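You operate a simulated robot arm through the tools that you are given. There is no shell and no other tool.

You are at the controls of a simulated robot arm. One attempt, no reset.

Task
Switch the small gold arc off and pull its three plugs.
Fine: the arc on the long bench; green button, then the white rail off, then the plugs; white into the cream holder, teal on the mat by the grey tray, blue on the mat by the grey block.

The check looks at the end state, three seconds after you hand in, the way a careful person would. Anything else that was tipped, shoved, dropped, spilled or broken makes it a failure.

Robot
A 6-joint arm with a two-finger parallel gripper, fixed in place. Base frame: the origin is at the foot of the arm, x ahead of it, y to its left, z up. Units: m, degrees, N and s.
With the tool pointing down near the work surface it reaches from about 0.3 to 0.74 m from the base axis. Its first joint turns from -66.0 to 66.0 degrees. Payload 2.45 kg.
Tool frame: the origin (TCP) lies between the finger pads and is the grasp point; the fingertips stand 0.024 m ahead of it; z points along the fingers, y is the line along which they close. The gripper opens to 0.068 m. The fingers are 0.017 m wide and 0.01 m thick; the gripper's body (0.04 by 0.07 m) begins 0.041 m behind the TCP.
Orientation is told as [roll, pitch, yaw] about the base's x, y, z axes, in that order, counted from this pose: with the fingers straight down and closing along the base's y, the tool's x points along the base's -x, its y along +y and its z along -z.

Tools
- The arm moves only by the tool send_rows. Its argument "rows" is a list that holds one entry, the list of rows, each a list of 6 numbers: the shift along the tool's x, y, z in units of 200 mm (1.0 is 200 mm), then the turn, a rotation vector about the tool's x, y, z in units of 90 degrees (1.0 is 90 degrees). In form: [[[dx, dy, dz, wx, wy, wz], ...]]. A call has 1 to 20 rows; each row is the pose to reach, as a shift and turn from the pose commanded when the call began, along the tool's axes at that moment. "gripper" is the opening, from 0 (shut) to 1 (fully open), set as the call begins (left out, the last holds). A call with a number of a shift or a turn outside -1 to 1 is refused whole. Rows are played at 5 a second. More than 0.05 m and 8.6 degrees between two rows, or a gripper value outside its range, and nothing of the call is played. A pose out of reach is approached as far as the arm can. The call stops where the force on the tool passes 40 N (or 10 N more than at its start, if that is more) or the arm is blocked; 0.2 s more then pass. Each finger travels about 0.108 m/s and halts on what it meets, pressing with about 36 N; the grip force reading is that of the motor and also rises with nothing between the fingers. The clock runs only during rows and for 0.2 s after the last one: add rows that repeat a pose to give the fingers time. The reply holds the time, the measured pose of the TCP, the force on the tool along the base axes, the opening and the grip force, in the units named above and with some noise, with the torque about the TCP (base axes, N m) and any sound that the robot's microphone picked up.
- Cameras (640 x 400 px; columns grow to the right, rows downward): "scene" is fixed at [0.178, 0.4406, 1.4445]; the picture's right is [-0.52, -0.85, 0.00], its down [-0.64, 0.39, -0.66] and it looks along [0.56, -0.34, -0.76] (base axes); focal length 328 px, centre (320, 200). "wrist" rides on the gripper at [0.084, 0.011, -0.075] in the tool frame; the picture's right is [-0.13, 0.99, 0.00], its down [-0.60, -0.08, -0.79] and it looks along [-0.79, -0.10, 0.61] (tool axes); focal length 251 px, centre (320, 200). There is no depth. A picture from a camera that has moved, and an enlarged one, comes with that camera's place and axes in the base frame and with its lens.
- snapshot(camera): a new picture of that camera. No time passes.
- zoom(camera, box): a new picture of the part [left, top, right, bottom] of that camera's present view, enlarged. No time passes.
- job_done(): hands the job in; it is judged then, once.

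Nothing tells you positions but the pictures and the camera data. Unless the task says otherwise, let go and move clear before handing in.

The tools are called after ">>>" as name(argument=value, ...) on one line, values as JSON. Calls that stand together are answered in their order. send_rows: Moves the arm, as the interface text tells. Its arguments: {"type":"object","properties":{"rows":{"type":"array","items":{"type":"array","items":{"type":"array","items":{"type":"number"}}}},"gripper":{"type":"number"}},"required":["rows"]} The other tools are called the same way: snapshot (camera) takes a picture; zoom (camera, box) takes an enlarged picture of a part of a camera's view; job_done () hands the job in.

At the start:

```text
time_s: 0.0
eef_pos: [0.4712, 0.0556, 1.0653]
orientation: [0.1, -0.1, 0.1]
wrist_force: [0.1, -0.5, -0.8]
ft_torque: [0.01, 0.0, 0.05]
grip_width: 0.068
grip_force: 0.0
```

scene: 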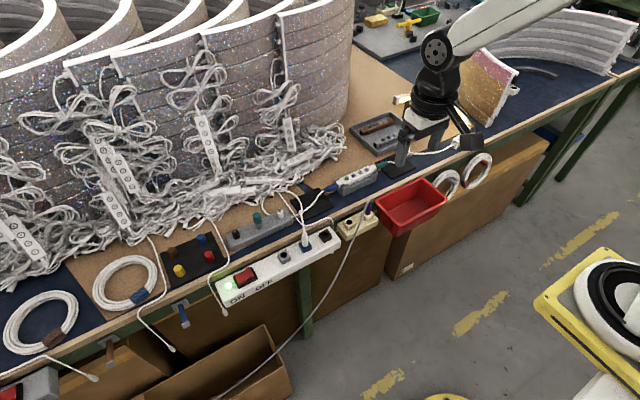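
wrist: 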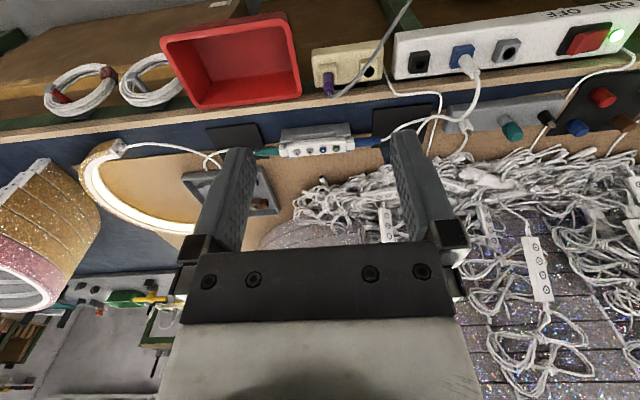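

I see a long bench with glittering arcs, a white rail with a lit green button and red rocker, a cream holder, a small controller box with a blue plug and a teal plug, and a small gold arc to its right. I'll look closer before moving.

>>> zoom(camera="scene", box=[280, 130, 440, 230])

>>> zoom(camera="scene", box=[200, 200, 400, 325])

>>> zoom(camera="scene", box=[380, 40, 540, 140])

>>> zoom(camera="wrist", box=[160, 90, 400, 240])

>>> zoom(camera="wrist", box=[300, 0, 640, 160])

```text
4.00 times, centred on (360, 180) of scene
camera zoom: at [0.178, 0.4406, 1.4445], right [-0.52, -0.85, 0.0], down [-0.64, 0.39, -0.66], along [0.56, -0.34, -0.76], focal length 1311 px, centre (160, 280)
```

zoom: 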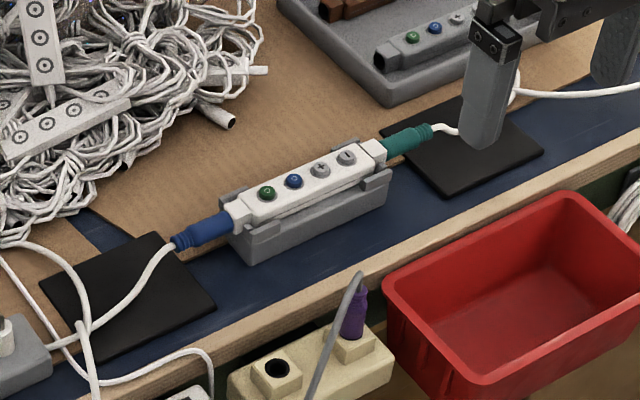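

```text
3.20 times, centred on (300, 262) of scene
camera zoom: at [0.178, 0.4406, 1.4445], right [-0.52, -0.85, 0.0], down [-0.64, 0.39, -0.66], along [0.56, -0.34, -0.76], focal length 1048 px, centre (384, 0)
```

zoom: 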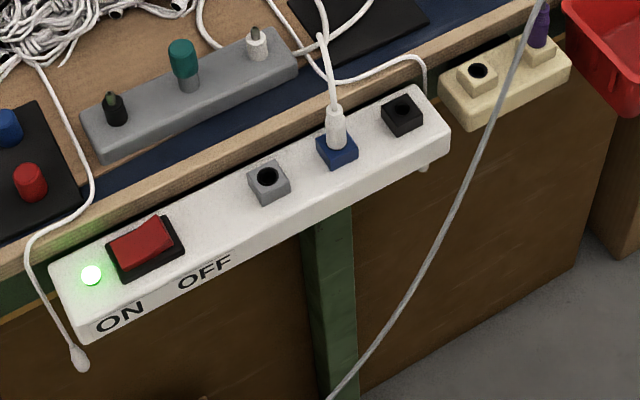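

```text
4.00 times, centred on (460, 90) of scene
camera zoom: at [0.178, 0.4406, 1.4445], right [-0.52, -0.85, 0.0], down [-0.64, 0.39, -0.66], along [0.56, -0.34, -0.76], focal length 1311 px, centre (-240, 640)
```

zoom: 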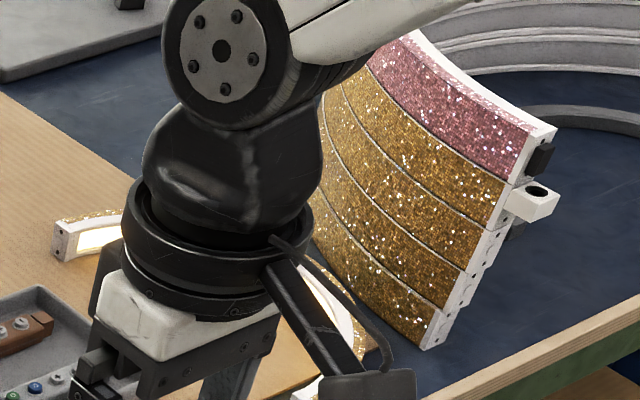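

```text
2.67 times, centred on (280, 165) of wrist
camera zoom: at [0.3864, 0.0674, 1.1415], right [0.13, 0.99, 0.0], down [0.6, -0.08, 0.79], along [0.79, -0.1, -0.61], focal length 670 px, centre (427, 293)
```

zoom: 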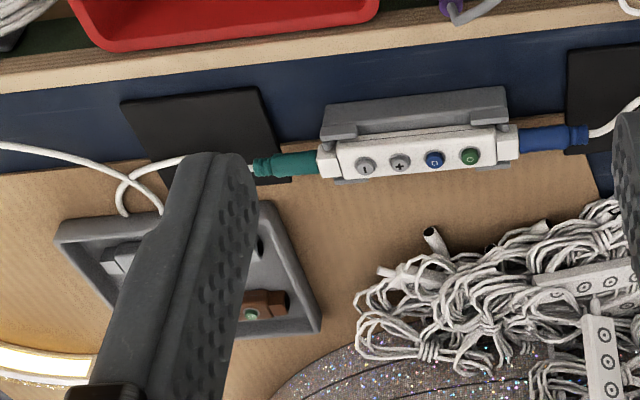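

```text
1.88 times, centred on (470, 80) of wrist
camera zoom: at [0.3864, 0.0674, 1.1415], right [0.13, 0.99, 0.0], down [0.6, -0.08, 0.79], along [0.79, -0.1, -0.61], focal length 473 px, centre (38, 426)
```

zoom: 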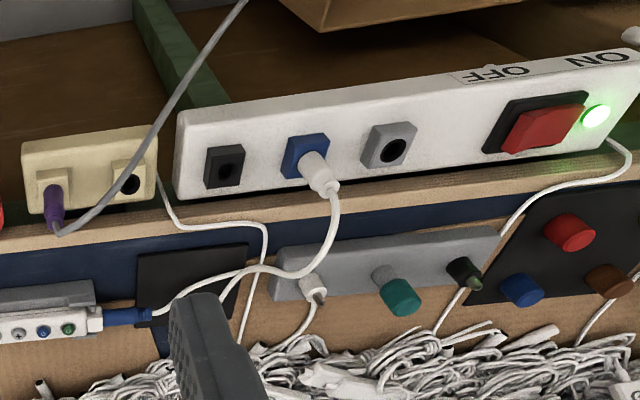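

The controller in the grey cradle sits around x≈0.666, with the green button near [0.668, 0.060, 0.819], and the rail runs along y at x≈0.57. I'll zoom in on the rocker, sockets, cable and buttons before acting.

>>> zoom(camera="scene", box=[210, 250, 290, 300])

>>> zoom(camera="scene", box=[270, 190, 382, 260])

>>> zoom(camera="scene", box=[320, 155, 400, 205])

>>> zoom(camera="wrist", box=[530, 0, 640, 69])

>>> zoom(camera="wrist", box=[300, 20, 492, 140])

>>> zoom(camera="wrist", box=[0, 100, 288, 280])

```text
8.00 times, centred on (250, 275) of scene
camera zoom: at [0.178, 0.4406, 1.4445], right [-0.52, -0.85, 0.0], down [-0.64, 0.39, -0.66], along [0.56, -0.34, -0.76], focal length 2621 px, centre (880, -400)
```

zoom: 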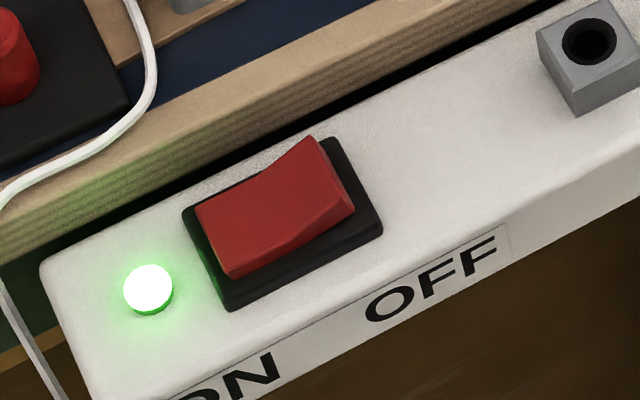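

```text
5.71 times, centred on (326, 225) of scene
camera zoom: at [0.178, 0.4406, 1.4445], right [-0.52, -0.85, 0.0], down [-0.64, 0.39, -0.66], along [0.56, -0.34, -0.76], focal length 1872 px, centre (286, 57)
```

zoom: 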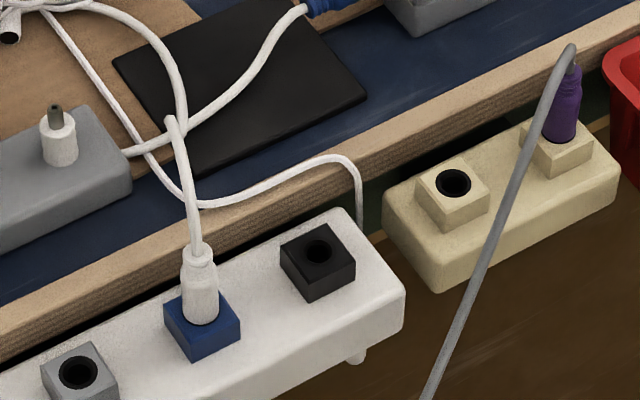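

```text
8.00 times, centred on (360, 180) of scene
camera zoom: at [0.178, 0.4406, 1.4445], right [-0.52, -0.85, 0.0], down [-0.64, 0.39, -0.66], along [0.56, -0.34, -0.76], focal length 2621 px, centre (0, 360)
```

zoom: 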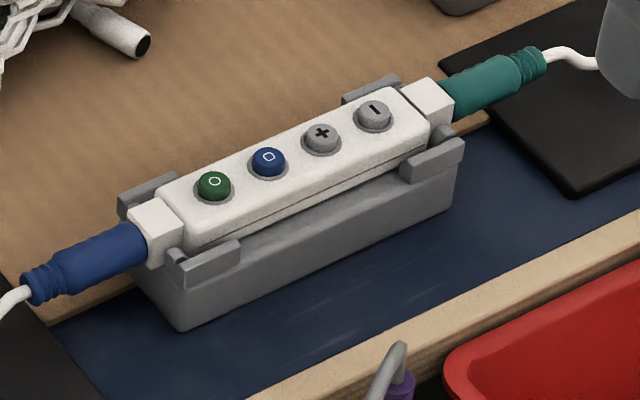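

```text
5.80 times, centred on (585, 34) of wrist
camera zoom: at [0.3864, 0.0674, 1.1415], right [0.13, 0.99, 0.0], down [0.6, -0.08, 0.79], along [0.79, -0.1, -0.61], focal length 1458 px, centre (-1216, 1159)
```

zoom: 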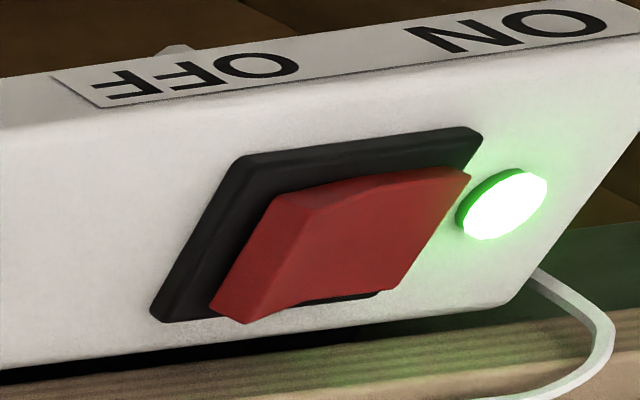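

```text
3.33 times, centred on (396, 80) of wrist
camera zoom: at [0.3864, 0.0674, 1.1415], right [0.13, 0.99, 0.0], down [0.6, -0.08, 0.79], along [0.79, -0.1, -0.61], focal length 838 px, centre (67, 600)
```

zoom: 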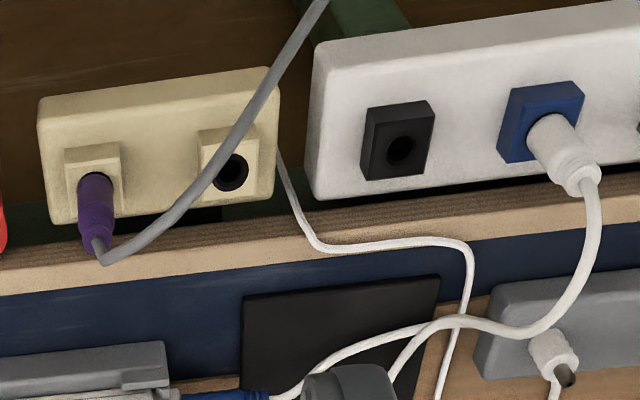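

```text
2.22 times, centred on (144, 190) of wrist
camera zoom: at [0.3864, 0.0674, 1.1415], right [0.13, 0.99, 0.0], down [0.6, -0.08, 0.79], along [0.79, -0.1, -0.61], focal length 559 px, centre (711, 222)
```

zoom: 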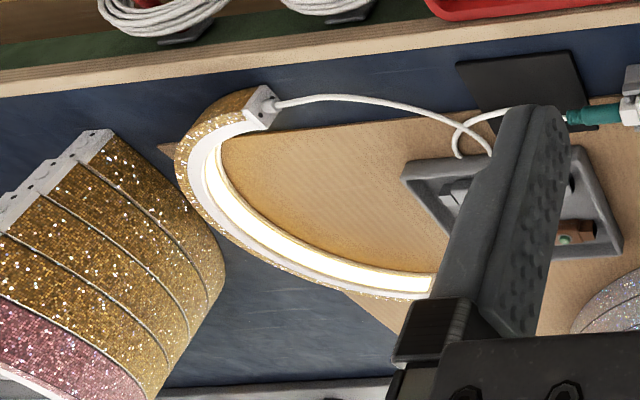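

Plan: with fingers shut, press the green button; then press the rocker's raised OFF end; then handle the plugs. First I move above the green button and look again.

>>> send_rows(rows=[[[-0.12, 0.005, 0.1, 0, 0, 0], [-0.24, 0.009, 0.2, 0, 0, 0], [-0.37, 0.014, 0.3, 0, 0, 0], [-0.49, 0.018, 0.41, 0, 0, 0], [-0.62, 0.023, 0.51, 0, 0, 0], [-0.74, 0.028, 0.62, 0, 0, 0], [-0.86, 0.032, 0.72, 0, 0, 0], [-0.985, 0.037, 0.825, 0, 0, 0], [-0.985, 0.037, 0.825, 0, 0, 0]]], gripper=0)

>>> snapshot(camera="wrist")

>>> snapshot(camera="scene")

>>> zoom(camera="scene", box=[280, 120, 440, 220])

```text
time_s: 2.0
eef_pos: [0.6673, 0.0631, 0.9007]
orientation: [0.1, 0.0, 0.1]
wrist_force: [0.2, 0.1, 1.0]
ft_torque: [0.01, 0.02, -0.01]
grip_width: 0.0
grip_force: 23.4
```

```text
taken
camera wrist: at [0.5831, 0.0746, 0.9762], right [0.13, 0.99, 0.0], down [0.6, -0.08, 0.79], along [0.79, -0.1, -0.61], focal length 251 px, centre (320, 200)
```

wrist: 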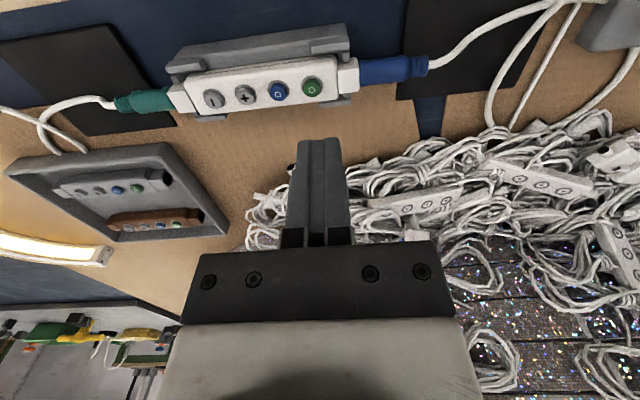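

```text
taken
```

scene: 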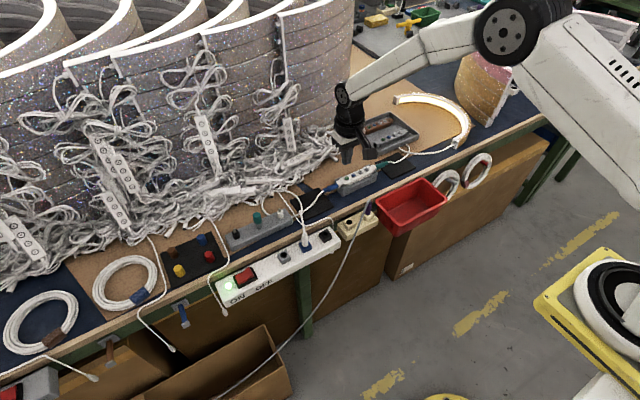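

```text
4.00 times, centred on (360, 170) of scene
camera zoom: at [0.1781, 0.4406, 1.4445], right [-0.52, -0.85, 0.0], down [-0.64, 0.39, -0.66], along [0.56, -0.34, -0.76], focal length 1311 px, centre (160, 320)
```

zoom: 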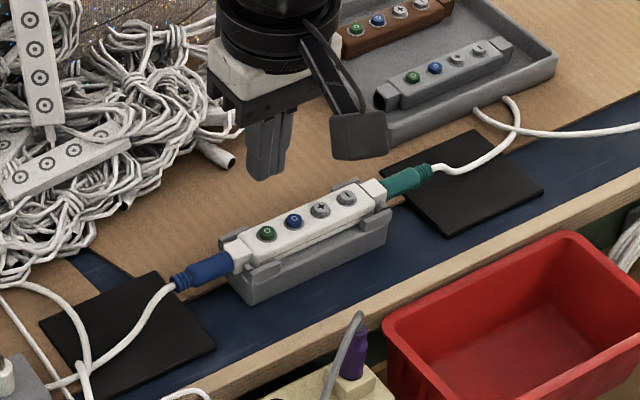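

>>> zoom(camera="wrist", box=[160, 30, 448, 210])

>>> zoom(camera="wrist", box=[190, 40, 350, 140])

```text
2.22 times, centred on (304, 120) of wrist
camera zoom: at [0.5831, 0.0746, 0.9762], right [0.13, 0.99, 0.0], down [0.6, -0.08, 0.79], along [0.79, -0.1, -0.61], focal length 559 px, centre (356, 378)
```

zoom: 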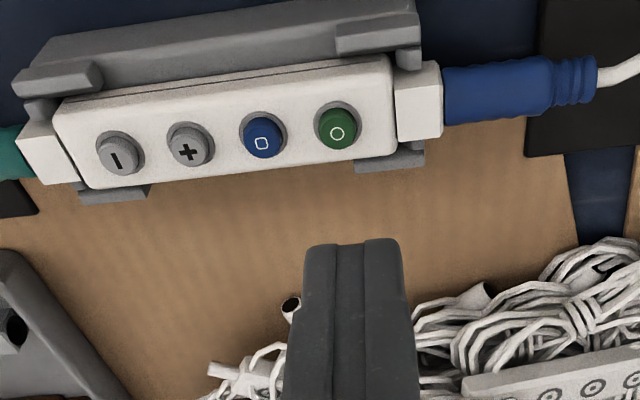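

```text
4.00 times, centred on (270, 90) of wrist
camera zoom: at [0.5831, 0.0746, 0.9762], right [0.13, 0.99, 0.0], down [0.6, -0.08, 0.79], along [0.79, -0.1, -0.61], focal length 1006 px, centre (520, 640)
```

zoom: 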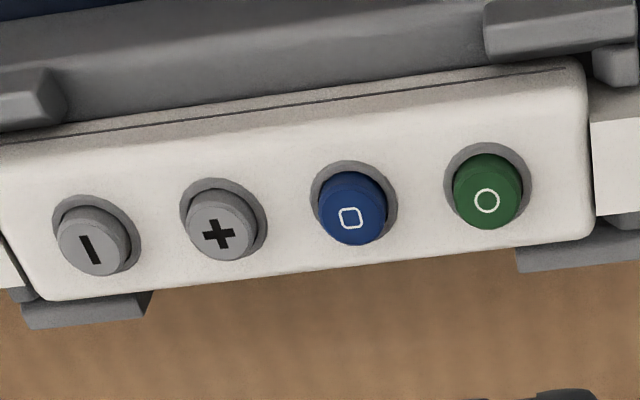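

The green button's top is at about [0.667, 0.0595, 0.821], with the blue button 22 mm to its −y side. I'll come down over it and press gently in small steps.

>>> send_rows(rows=[[[0, -0.013, 0.08, 0, 0, 0], [0, -0.013, 0.16, 0, 0, 0], [0, -0.013, 0.22, 0, 0, 0], [0, -0.013, 0.25, 0, 0, 0], [0, -0.013, 0.26, 0, 0, 0], [0, -0.013, 0.27, 0, 0, 0], [0, -0.013, 0.28, 0, 0, 0], [0, -0.013, 0.285, 0, 0, 0], [0, -0.013, 0.29, 0, 0, 0], [0, -0.013, 0.295, 0, 0, 0]]], gripper=0)

>>> snapshot(camera="wrist")

>>> zoom(camera="scene", box=[310, 140, 390, 190])

```text
time_s: 4.2
eef_pos: [0.6689, 0.0608, 0.8437]
orientation: [0.1, -0.2, 0.1]
wrist_force: [-2.4, -0.9, 13.3]
ft_torque: [-0.03, 0.06, -0.04]
grip_width: 0.0002
grip_force: 23.9
heard: click
```

```text
taken
camera wrist: at [0.5838, 0.0728, 0.9189], right [0.13, 0.99, 0.0], down [0.6, -0.08, 0.8], along [0.79, -0.1, -0.61], focal length 251 px, centre (320, 200)
```

wrist: 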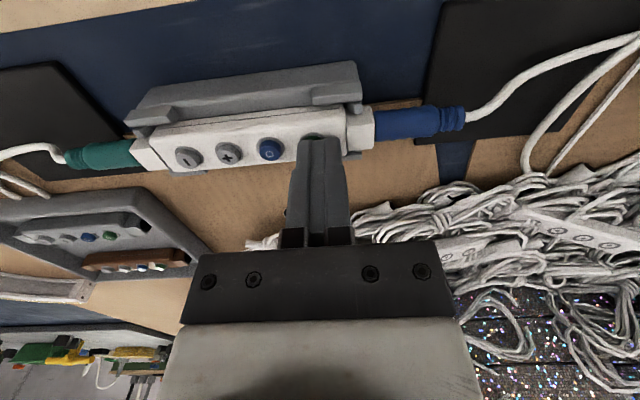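

```text
8.00 times, centred on (350, 165) of scene
camera zoom: at [0.1777, 0.4405, 1.4446], right [-0.52, -0.85, 0.0], down [-0.64, 0.39, -0.66], along [0.56, -0.34, -0.75], focal length 2621 px, centre (80, 480)
```

zoom: 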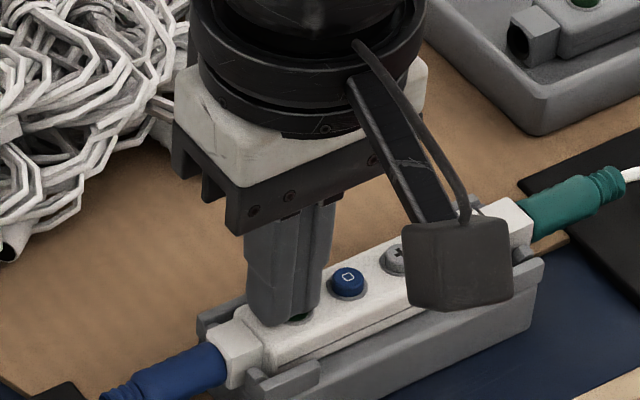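

The button clicked and the arc looks dark. I'll lift off, confirm it, and head toward the rail's rocker at about [0.569, 0.387].

>>> send_rows(rows=[[[0, 0, -0.1, 0, 0, 0], [0, 0, -0.22, 0, 0, 0], [0, 0, -0.34, 0, 0, 0], [0, 0, -0.46, 0, 0, 0], [0.03, 0.1, -0.46, 0, 0, 0], [0.07, 0.25, -0.46, 0, 0, 0], [0.12, 0.42, -0.46, 0, 0, 0], [0.17, 0.58, -0.46, 0, 0, 0], [0.21, 0.72, -0.46, 0, 0, 0], [0.25, 0.82, -0.46, 0, 0, 0], [0.25, 0.82, -0.46, 0, 0, 0]]], gripper=0)

>>> snapshot(camera="wrist")

>>> snapshot(camera="scene")

>>> zoom(camera="scene", box=[340, 80, 500, 180])

```text
time_s: 6.6
eef_pos: [0.6164, 0.2259, 0.9359]
orientation: [0.1, -0.1, 0.1]
wrist_force: [-0.4, -0.4, -0.1]
ft_torque: [-0.01, 0.01, 0.01]
grip_width: 0.0002
grip_force: 23.4
```

```text
taken
camera wrist: at [0.533, 0.2375, 1.0103], right [0.13, 0.99, 0.0], down [0.6, -0.08, 0.79], along [0.79, -0.1, -0.61], focal length 251 px, centre (320, 200)
```

wrist: 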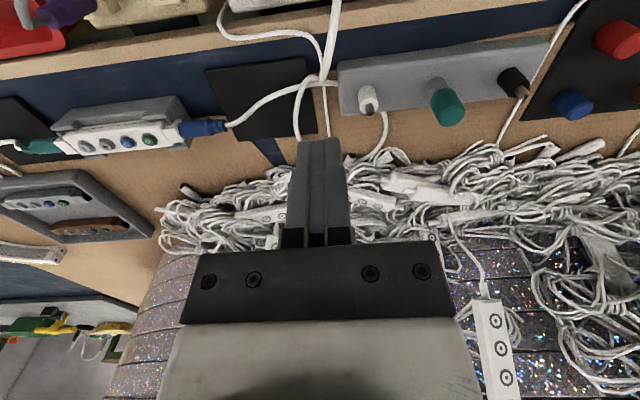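

```text
taken
```

scene: 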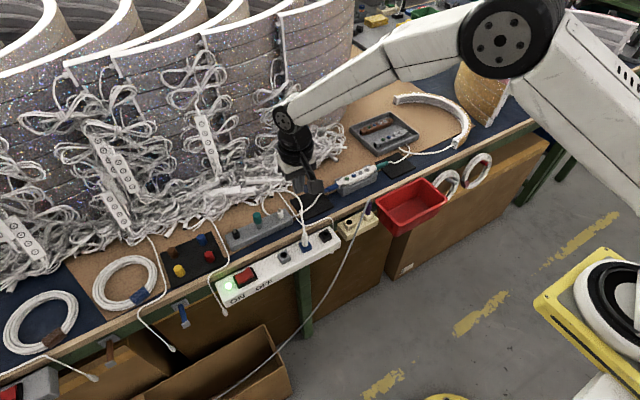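

```text
4.00 times, centred on (420, 130) of scene
camera zoom: at [0.178, 0.4406, 1.4445], right [-0.52, -0.85, 0.0], down [-0.64, 0.39, -0.66], along [0.56, -0.34, -0.76], focal length 1311 px, centre (-80, 480)
```

zoom: 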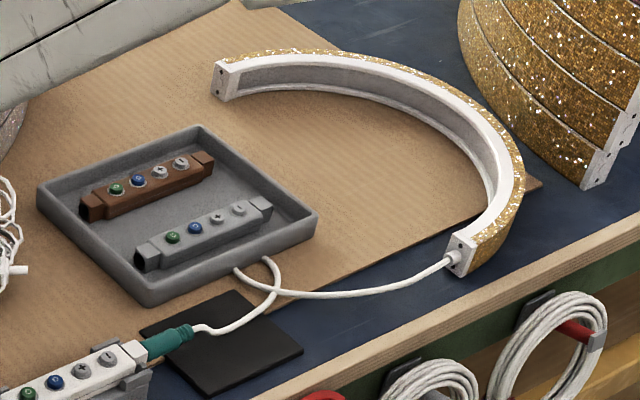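

The gold arc is now dark. Next I move above the OFF half of the rocker and check alignment.

>>> send_rows(rows=[[[0.04, 0.13, 0, 0, 0, 0], [0.08, 0.27, 0, 0, 0, 0], [0.12, 0.41, 0, 0, 0, 0], [0.16, 0.55, 0, 0, 0, 0], [0.2, 0.69, 0, 0, 0, 0], [0.237, 0.806, 0, 0, 0, 0], [0.237, 0.806, 0.12, 0, 0, 0], [0.237, 0.806, 0.24, 0, 0, 0], [0.237, 0.806, 0.36, 0, 0, 0], [0.237, 0.806, 0.36, 0, 0, 0]]], gripper=0)

>>> snapshot(camera="wrist")

>>> zoom(camera="scene", box=[190, 200, 350, 300])

```text
time_s: 8.8
eef_pos: [0.5701, 0.3869, 0.863]
orientation: [0.1, -0.1, 0.1]
wrist_force: [-0.1, 0.7, 0.1]
ft_torque: [0.02, -0.04, 0.01]
grip_width: 0.0002
grip_force: 23.4
```

```text
taken
camera wrist: at [0.4858, 0.3986, 0.9377], right [0.13, 0.99, 0.0], down [0.6, -0.08, 0.79], along [0.79, -0.1, -0.61], focal length 251 px, centre (320, 200)
```

wrist: 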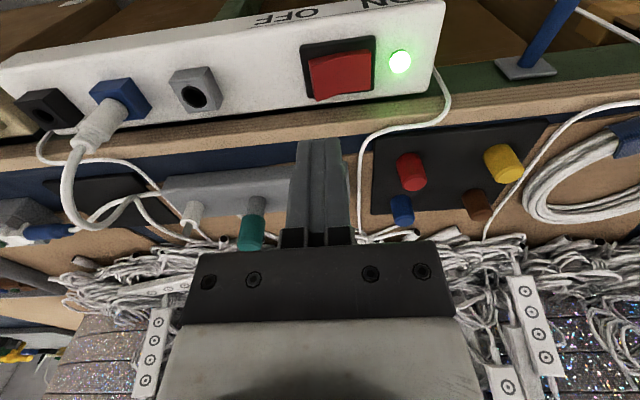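

```text
4.00 times, centred on (270, 250) of scene
camera zoom: at [0.178, 0.4406, 1.4445], right [-0.52, -0.85, 0.0], down [-0.64, 0.39, -0.66], along [0.56, -0.34, -0.76], focal length 1311 px, centre (520, 0)
```

zoom: 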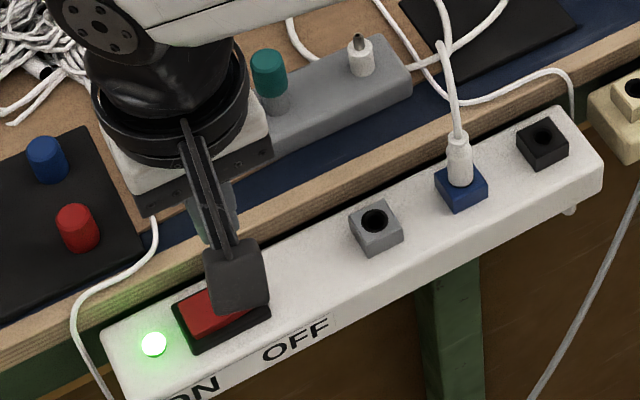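

The wrist view puts the rocker at y 0.386–0.424 with its raised edge near y≈0.387. I'll press there, close to the OFF end.

>>> send_rows(rows=[[[0.01, 0.015, 0.1, 0, 0, 0], [0.01, 0.015, 0.19, 0, 0, 0], [0.01, 0.015, 0.25, 0, 0, 0], [0.01, 0.015, 0.27, 0, 0, 0], [0.01, 0.015, 0.28, 0, 0, 0], [0.01, 0.015, 0.29, 0, 0, 0], [0.01, 0.015, 0.3, 0, 0, 0], [0.01, 0.015, 0.31, 0, 0, 0], [0.01, 0.015, 0.32, 0, 0, 0], [0.01, 0.015, 0.33, 0, 0, 0]]], gripper=0)

>>> snapshot(camera="wrist")

>>> zoom(camera="scene", box=[190, 220, 318, 300])

```text
time_s: 11.0
eef_pos: [0.5682, 0.3886, 0.7986]
orientation: [0.2, -0.1, 0.2]
wrist_force: [-10.6, -9.0, 23.8]
ft_torque: [-0.11, 0.38, 0.05]
grip_width: 0.0
grip_force: 23.4
```

```text
taken
camera wrist: at [0.4838, 0.4009, 0.8745], right [0.13, 0.99, 0.0], down [0.6, -0.08, 0.79], along [0.79, -0.1, -0.61], focal length 251 px, centre (320, 200)
```

wrist: 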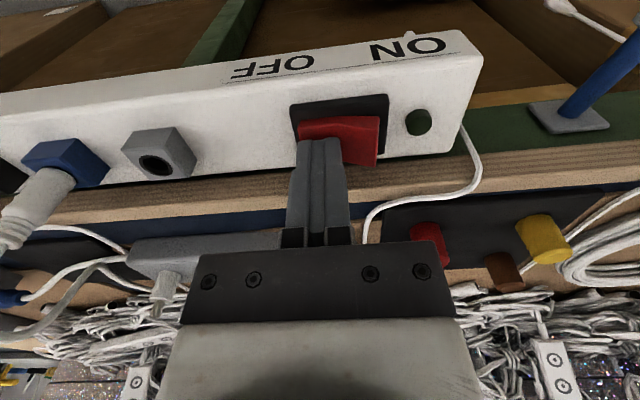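

```text
5.00 times, centred on (254, 260) of scene
camera zoom: at [0.1773, 0.4401, 1.4448], right [-0.52, -0.85, 0.0], down [-0.64, 0.39, -0.66], along [0.56, -0.34, -0.75], focal length 1638 px, centre (650, -100)
```

zoom: 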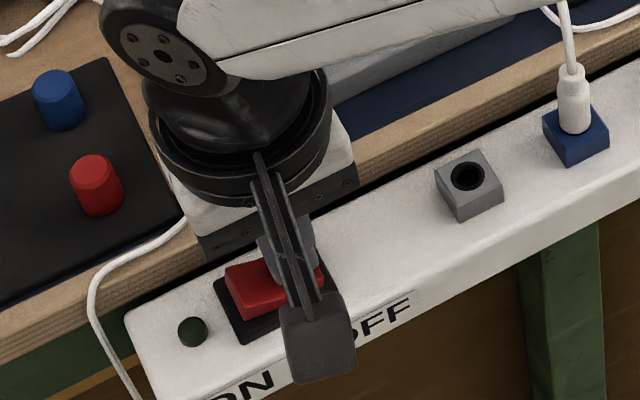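

The rail's lamp went out and the rocker flipped to OFF. I'll lift straight up, then open the gripper and inspect the white plug.

>>> send_rows(rows=[[[0, 0, -0.06, 0, 0, 0], [0, 0, -0.14, 0, 0, 0], [0, 0, -0.26, 0, 0, 0], [0, 0, -0.4, 0, 0, 0], [0, 0, -0.55, 0, 0, 0], [0, -0.12, -0.6, 0, 0, 0], [0, -0.25, -0.6, 0, 0, 0], [0, -0.35, -0.6, 0, 0, 0], [0, -0.4, -0.6, 0, 0, 0], [0, -0.4, -0.6, 0, 0, 0]]], gripper=0)

>>> snapshot(camera="wrist")

>>> snapshot(camera="scene")

>>> zoom(camera="scene", box=[210, 240, 290, 290])

>>> zoom(camera="scene", box=[280, 210, 344, 250])

```text
time_s: 13.2
eef_pos: [0.5687, 0.3087, 0.9166]
orientation: [0.1, -0.1, 0.1]
wrist_force: [0.3, -0.4, -0.3]
ft_torque: [0.0, 0.03, 0.02]
grip_width: 0.0
grip_force: 23.2
```

```text
taken
camera wrist: at [0.4838, 0.3198, 0.9924], right [0.13, 0.99, 0.0], down [0.6, -0.08, 0.79], along [0.79, -0.1, -0.61], focal length 251 px, centre (320, 200)
```

wrist: 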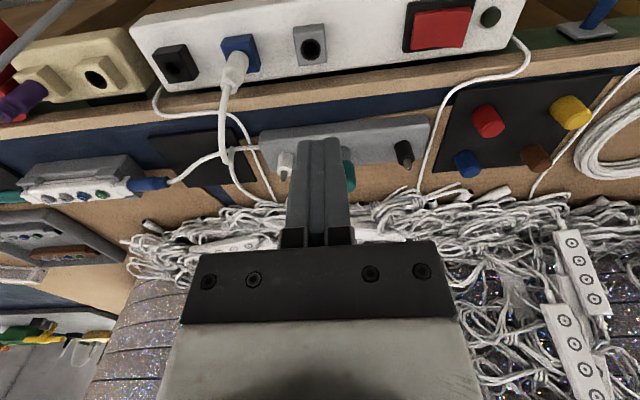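

```text
taken
```

scene: 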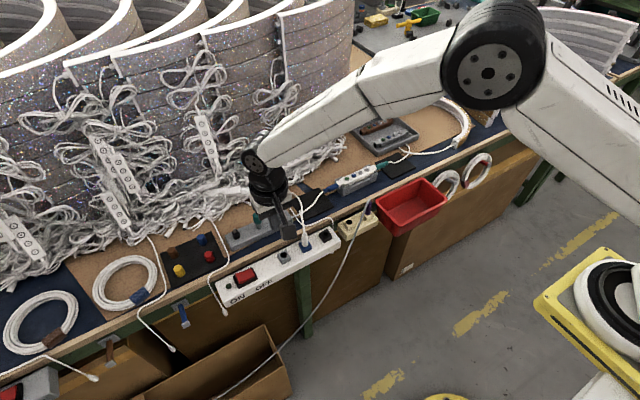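

```text
8.00 times, centred on (250, 265) of scene
camera zoom: at [0.178, 0.4406, 1.4445], right [-0.52, -0.85, 0.0], down [-0.64, 0.39, -0.66], along [0.56, -0.34, -0.76], focal length 2621 px, centre (880, -320)
```

zoom: 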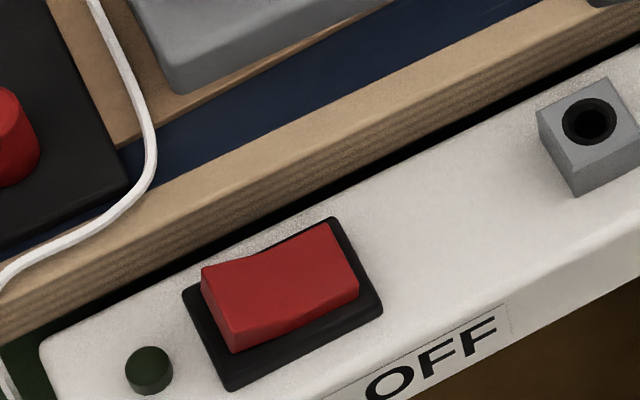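

```text
10.00 times, centred on (312, 230) of scene
camera zoom: at [0.178, 0.4406, 1.4445], right [-0.52, -0.85, 0.0], down [-0.64, 0.39, -0.66], along [0.56, -0.34, -0.76], focal length 3277 px, centre (400, -100)
```

zoom: 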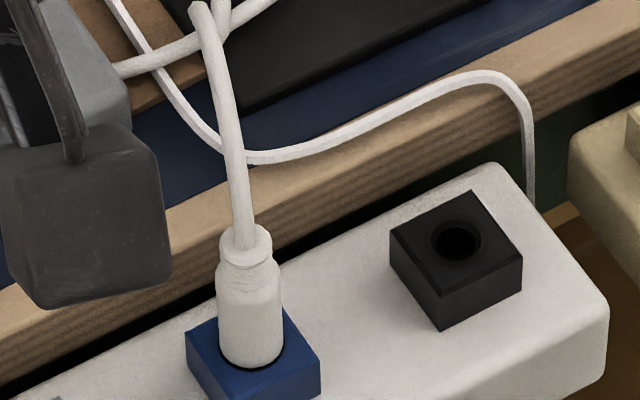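

The rocker now sits on OFF and the lamp is dark. Now a close look at the white plug and cream holder from the wrist.

>>> zoom(camera="wrist", box=[180, 20, 308, 100])

>>> zoom(camera="wrist", box=[0, 20, 160, 120])

>>> zoom(camera="scene", box=[330, 190, 394, 230])

```text
5.00 times, centred on (244, 60) of wrist
camera zoom: at [0.4838, 0.3198, 0.9924], right [0.13, 0.99, 0.0], down [0.6, -0.08, 0.79], along [0.79, -0.1, -0.61], focal length 1257 px, centre (700, 900)
```

zoom: 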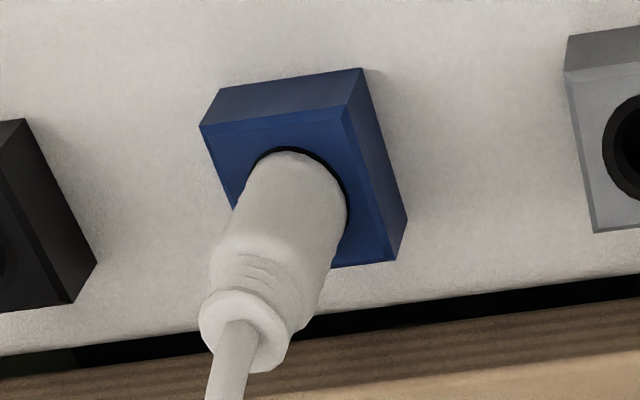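

```text
4.00 times, centred on (80, 70) of wrist
camera zoom: at [0.4838, 0.3198, 0.9924], right [0.13, 0.99, 0.0], down [0.6, -0.08, 0.79], along [0.79, -0.1, -0.61], focal length 1006 px, centre (1280, 720)
```

zoom: 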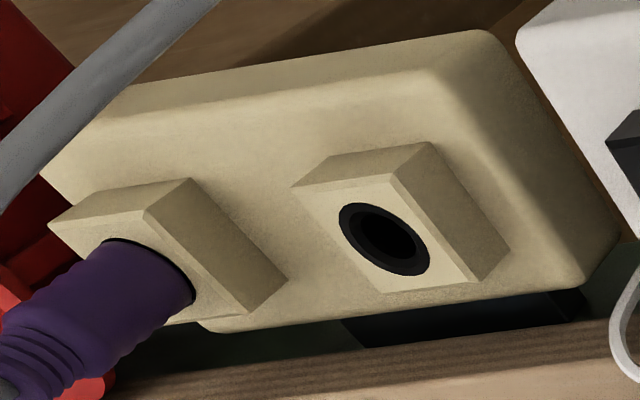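

```text
10.00 times, centred on (362, 210) of scene
camera zoom: at [0.178, 0.4406, 1.4445], right [-0.52, -0.85, 0.0], down [-0.64, 0.39, -0.66], along [0.56, -0.34, -0.76], focal length 3277 px, centre (-100, 100)
```

zoom: 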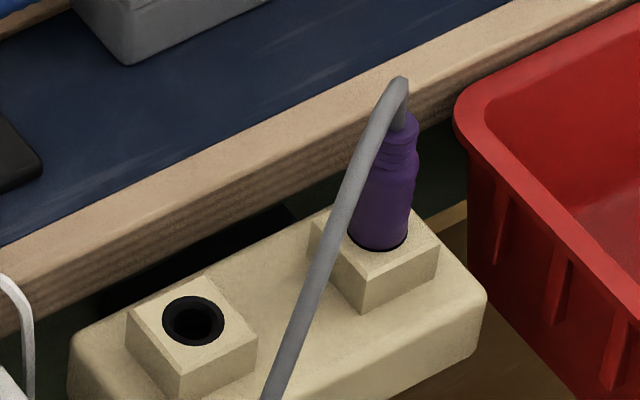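

I place the white plug near [0.568, 0.244] with its top at z≈0.82, its cable leaving upward toward +x. I'll open the fingers partway, move above it, and refine.

>>> send_rows(rows=[[[0, -0.1, 0, 0, 0, 0], [0, -0.22, 0, 0, 0, 0], [0, -0.3235, 0, 0, 0, 0], [0, -0.3235, 0.04, 0, 0, 0], [0, -0.3235, 0.04, 0, 0, 0]]], gripper=0.59)

>>> snapshot(camera="wrist")

>>> zoom(camera="wrist", box=[240, 20, 400, 120])

>>> zoom(camera="scene", box=[260, 180, 356, 240])

```text
time_s: 14.4
eef_pos: [0.5697, 0.2436, 0.9088]
orientation: [0.1, -0.1, 0.1]
wrist_force: [0.2, 1.2, 0.6]
ft_torque: [-0.03, -0.02, -0.02]
grip_width: 0.0402
grip_force: 0.1
```

```text
taken
camera wrist: at [0.4843, 0.2557, 0.9837], right [0.13, 0.99, 0.0], down [0.6, -0.08, 0.79], along [0.79, -0.1, -0.61], focal length 251 px, centre (320, 200)
```

wrist: 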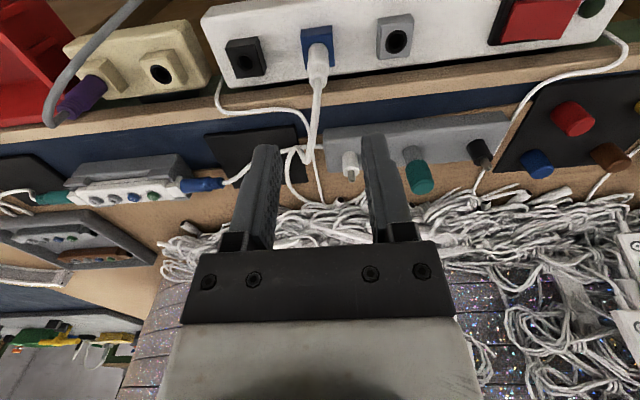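

```text
4.00 times, centred on (320, 70) of wrist
camera zoom: at [0.4843, 0.2557, 0.9837], right [0.13, 0.99, 0.0], down [0.6, -0.08, 0.79], along [0.79, -0.1, -0.61], focal length 1006 px, centre (320, 720)
```

zoom: 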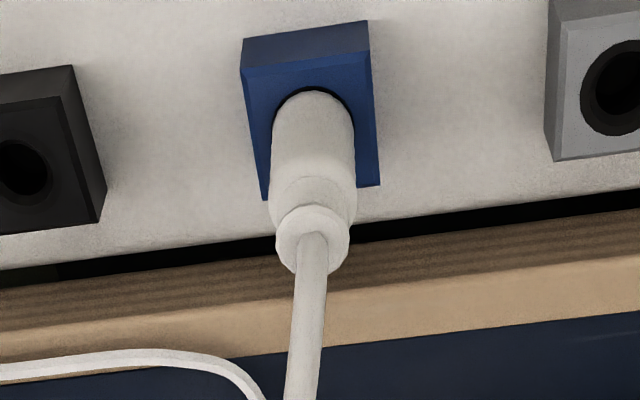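

```text
6.67 times, centred on (308, 210) of scene
camera zoom: at [0.178, 0.4406, 1.4445], right [-0.52, -0.85, 0.0], down [-0.64, 0.39, -0.66], along [0.56, -0.34, -0.76], focal length 2184 px, centre (400, 133)
```

zoom: 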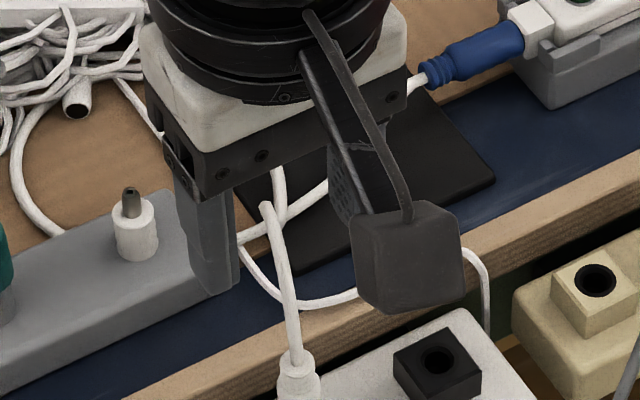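

Refined plug position: about [0.5665, 0.2437], base z≈0.78, top z≈0.82. I'll descend with the fingers either side of it in y and then close.

>>> send_rows(rows=[[[0.015, 0, 0.12, 0, 0, 0], [0.015, 0, 0.24, 0, 0, 0], [0.015, 0, 0.34, 0, 0, 0], [0.015, 0, 0.42, 0, 0, 0], [0.015, 0, 0.47, 0, 0, 0], [0.015, 0, 0.504, 0, 0, 0], [0.015, 0, 0.504, 0, 0, 0]]], gripper=0.59)

>>> snapshot(camera="wrist")

>>> zoom(camera="scene", box=[260, 190, 356, 250])

```text
time_s: 16.0
eef_pos: [0.5661, 0.2447, 0.8075]
orientation: [0.2, -0.2, 0.1]
wrist_force: [0.7, -0.3, 1.0]
ft_torque: [0.03, 0.0, 0.0]
grip_width: 0.04
grip_force: 0.0
```

```text
taken
camera wrist: at [0.4814, 0.2562, 0.8834], right [0.13, 0.99, 0.0], down [0.6, -0.08, 0.79], along [0.79, -0.1, -0.61], focal length 251 px, centre (320, 200)
```

wrist: 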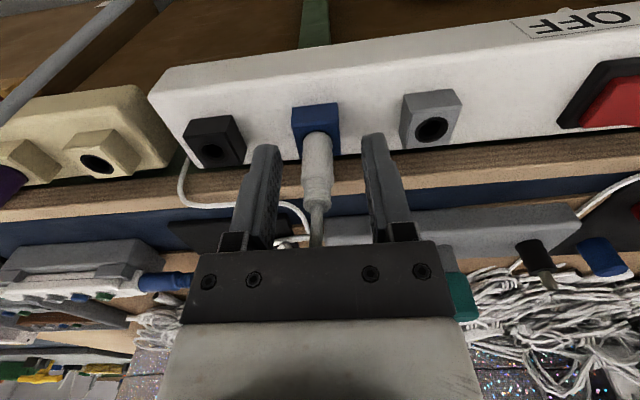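

```text
6.67 times, centred on (308, 220) of scene
camera zoom: at [0.178, 0.4406, 1.4445], right [-0.52, -0.85, 0.0], down [-0.64, 0.39, -0.66], along [0.56, -0.34, -0.76], focal length 2184 px, centre (400, 67)
```

zoom: 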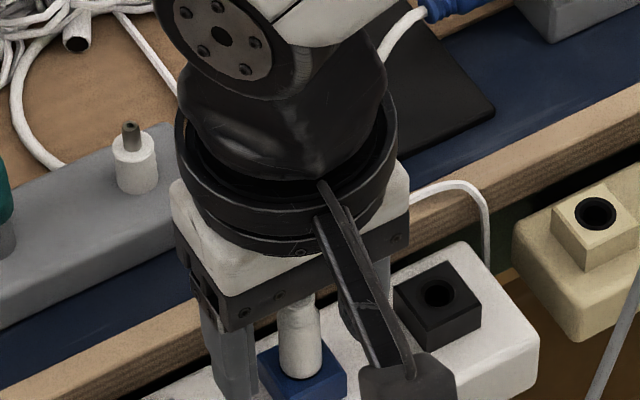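

The plug stands centred between the fingers with no contact. I'll close on it.

>>> send_rows(rows=[[[0, 0, 0, 0, 0, 0], [0, 0, 0, 0, 0, 0], [0, 0, 0, 0, 0, 0]]], gripper=0)

>>> zoom(camera="wrist", box=[220, 80, 412, 200])

```text
time_s: 16.8
eef_pos: [0.565, 0.2429, 0.8077]
orientation: [0.0, 0.0, 0.0]
wrist_force: [2.2, -15.1, 3.3]
ft_torque: [-0.25, -0.1, -0.04]
grip_width: 0.0137
grip_force: 34.0
```

```text
3.33 times, centred on (316, 140) of wrist
camera zoom: at [0.4815, 0.255, 0.8834], right [0.13, 0.99, 0.0], down [0.6, -0.08, 0.79], along [0.79, -0.1, -0.61], focal length 838 px, centre (333, 400)
```

zoom: 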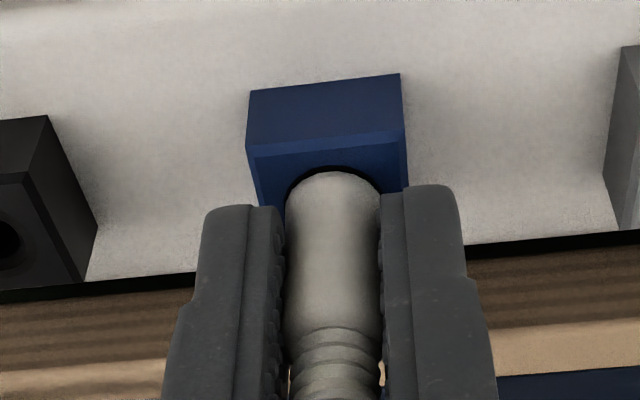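

Gripped at 13.7 mm width, with a slight sideways load. I'll relieve that by about 1 mm in −y, then pull straight up slowly.

>>> send_rows(rows=[[[0, -0.004, 0, 0, 0, 0], [0, -0.007, 0, 0, 0, 0], [0, -0.007, 0, 0, 0, 0]]], gripper=0)

```text
time_s: 17.6
eef_pos: [0.5662, 0.2434, 0.8091]
orientation: [0.2, -0.1, 0.1]
wrist_force: [3.2, -11.0, 0.7]
ft_torque: [-0.19, 0.01, -0.03]
grip_width: 0.0137
grip_force: 33.3
```

>>> send_rows(rows=[[[0, -0.005, 0, 0, 0, 0], [0, -0.01, 0, 0, 0, 0], [0, -0.01, 0, 0, 0, 0]]], gripper=0)

```text
time_s: 18.4
eef_pos: [0.5652, 0.2429, 0.8085]
orientation: [0.2, -0.3, 0.1]
wrist_force: [2.4, 14.5, -5.5]
ft_torque: [0.12, 0.12, 0.03]
grip_width: 0.0138
grip_force: 33.2
```

>>> send_rows(rows=[[[0, 0.0055, 0, 0, 0, 0], [0, 0.0055, 0, 0, 0, 0]]], gripper=0)

```text
time_s: 19.0
eef_pos: [0.5664, 0.2432, 0.8085]
orientation: [0.0, -0.1, 0.2]
wrist_force: [1.2, 15.2, -3.0]
ft_torque: [0.18, 0.06, 0.03]
grip_width: 0.0136
grip_force: 33.7
```

Side load is small and within limits, so I'll pull straight up in small steps.

>>> send_rows(rows=[[[0, 0.003, -0.01, 0, 0, 0], [0, 0.003, -0.02, 0, 0, 0], [0, 0.003, -0.03, 0, 0, 0], [0, 0.003, -0.04, 0, 0, 0], [0, 0.003, -0.06, 0, 0, 0], [0, 0.003, -0.08, 0, 0, 0], [0, 0.003, -0.1, 0, 0, 0], [0, 0.003, -0.13, 0, 0, 0], [0, 0.003, -0.16, 0, 0, 0], [0, 0.003, -0.2, 0, 0, 0], [0, 0.003, -0.25, 0, 0, 0], [0, 0.003, -0.3, 0, 0, 0], [0, 0.003, -0.3, 0, 0, 0]]], gripper=0)

>>> snapshot(camera="wrist")

>>> snapshot(camera="scene")

>>> zoom(camera="wrist", box=[220, 80, 412, 200])

>>> zoom(camera="scene", box=[260, 180, 388, 260])

```text
time_s: 21.8
eef_pos: [0.5656, 0.2427, 0.8678]
orientation: [0.1, -0.1, 0.1]
wrist_force: [0.7, 0.1, 0.8]
ft_torque: [0.01, -0.01, 0.01]
grip_width: 0.0138
grip_force: 33.9
```

```text
taken
camera wrist: at [0.4811, 0.2545, 0.9433], right [0.13, 0.99, 0.0], down [0.6, -0.08, 0.79], along [0.79, -0.1, -0.61], focal length 251 px, centre (320, 200)
```

wrist: 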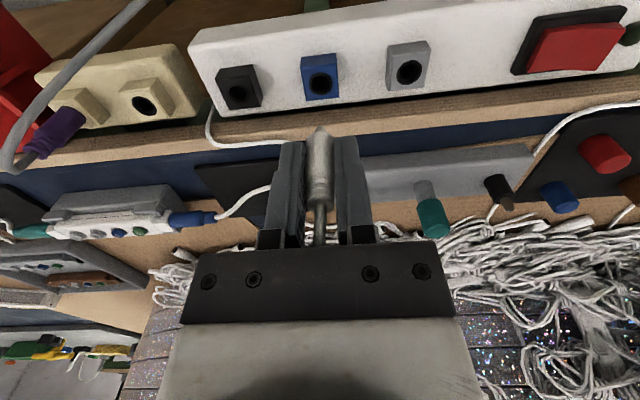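

```text
taken
```

scene: 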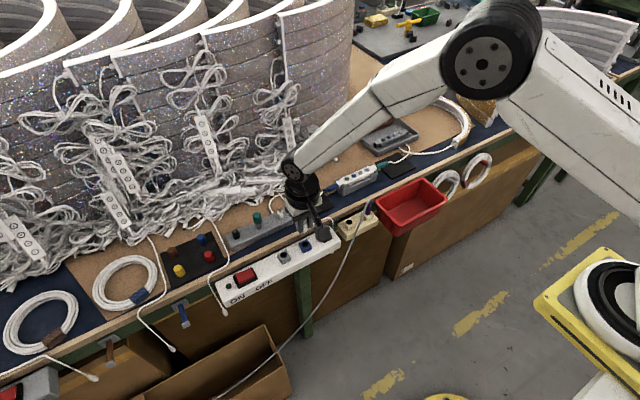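

```text
3.33 times, centred on (316, 140) of wrist
camera zoom: at [0.4811, 0.2545, 0.9433], right [0.13, 0.99, 0.0], down [0.6, -0.08, 0.79], along [0.79, -0.1, -0.61], focal length 838 px, centre (333, 400)
```

zoom: 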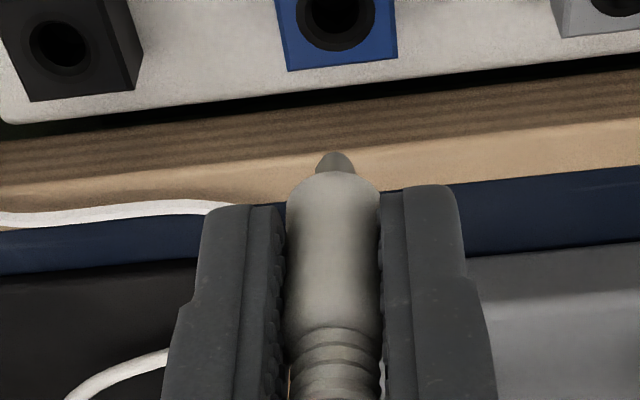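

```text
5.00 times, centred on (324, 220) of scene
camera zoom: at [0.178, 0.4406, 1.4445], right [-0.52, -0.85, 0.0], down [-0.64, 0.39, -0.66], along [0.56, -0.34, -0.76], focal length 1638 px, centre (300, 100)
```

zoom: 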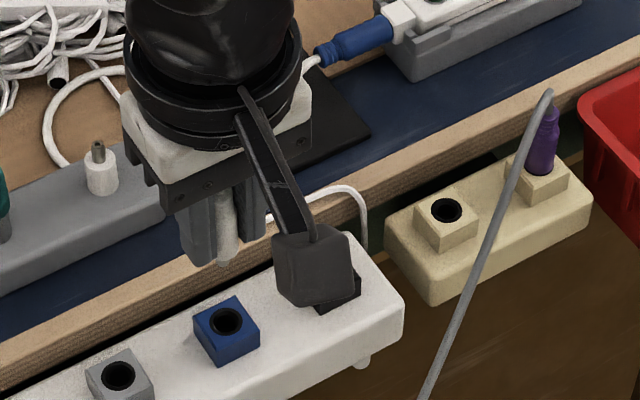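

The white plug is out, held upright, and its tip is clear of the socket. I'll compare the blue socket's hole and the cream holder's free hole in the wrist view to line up the move.

>>> zoom(camera="wrist", box=[280, 45, 376, 105])

>>> zoom(camera="wrist", box=[90, 65, 186, 125])

>>> zoom(camera="scene", box=[290, 200, 370, 250])

```text
6.67 times, centred on (328, 75) of wrist
camera zoom: at [0.4811, 0.2545, 0.9433], right [0.13, 0.99, 0.0], down [0.6, -0.08, 0.79], along [0.79, -0.1, -0.61], focal length 1676 px, centre (267, 1033)
```

zoom: 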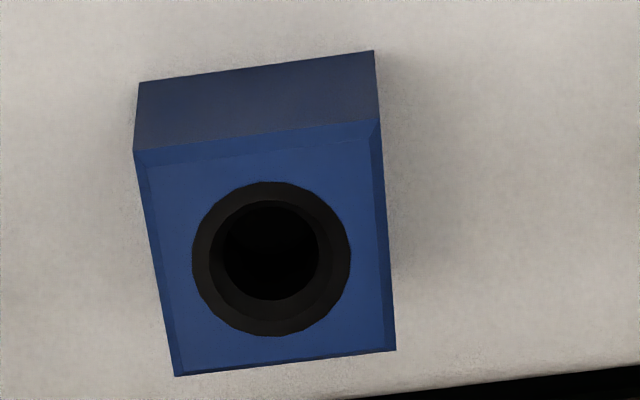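

```text
6.67 times, centred on (138, 95) of wrist
camera zoom: at [0.4811, 0.2545, 0.9433], right [0.13, 0.99, 0.0], down [0.6, -0.08, 0.79], along [0.79, -0.1, -0.61], focal length 1676 px, centre (1533, 900)
```

zoom: 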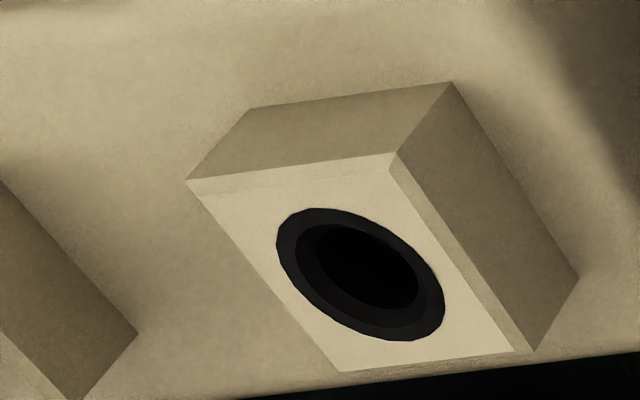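

```text
8.00 times, centred on (330, 225) of scene
camera zoom: at [0.178, 0.4406, 1.4445], right [-0.52, -0.85, 0.0], down [-0.64, 0.39, -0.66], along [0.56, -0.34, -0.76], focal length 2621 px, centre (240, 0)
```

zoom: 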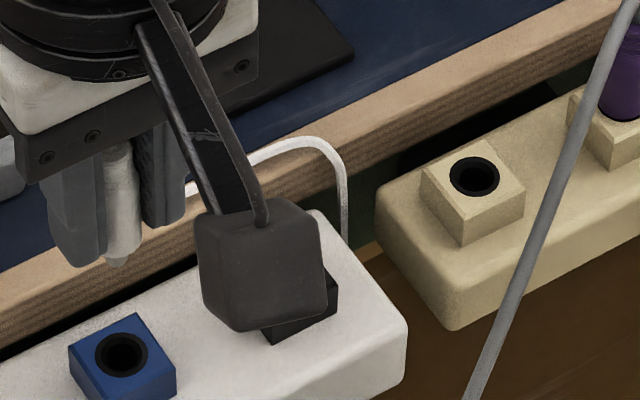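

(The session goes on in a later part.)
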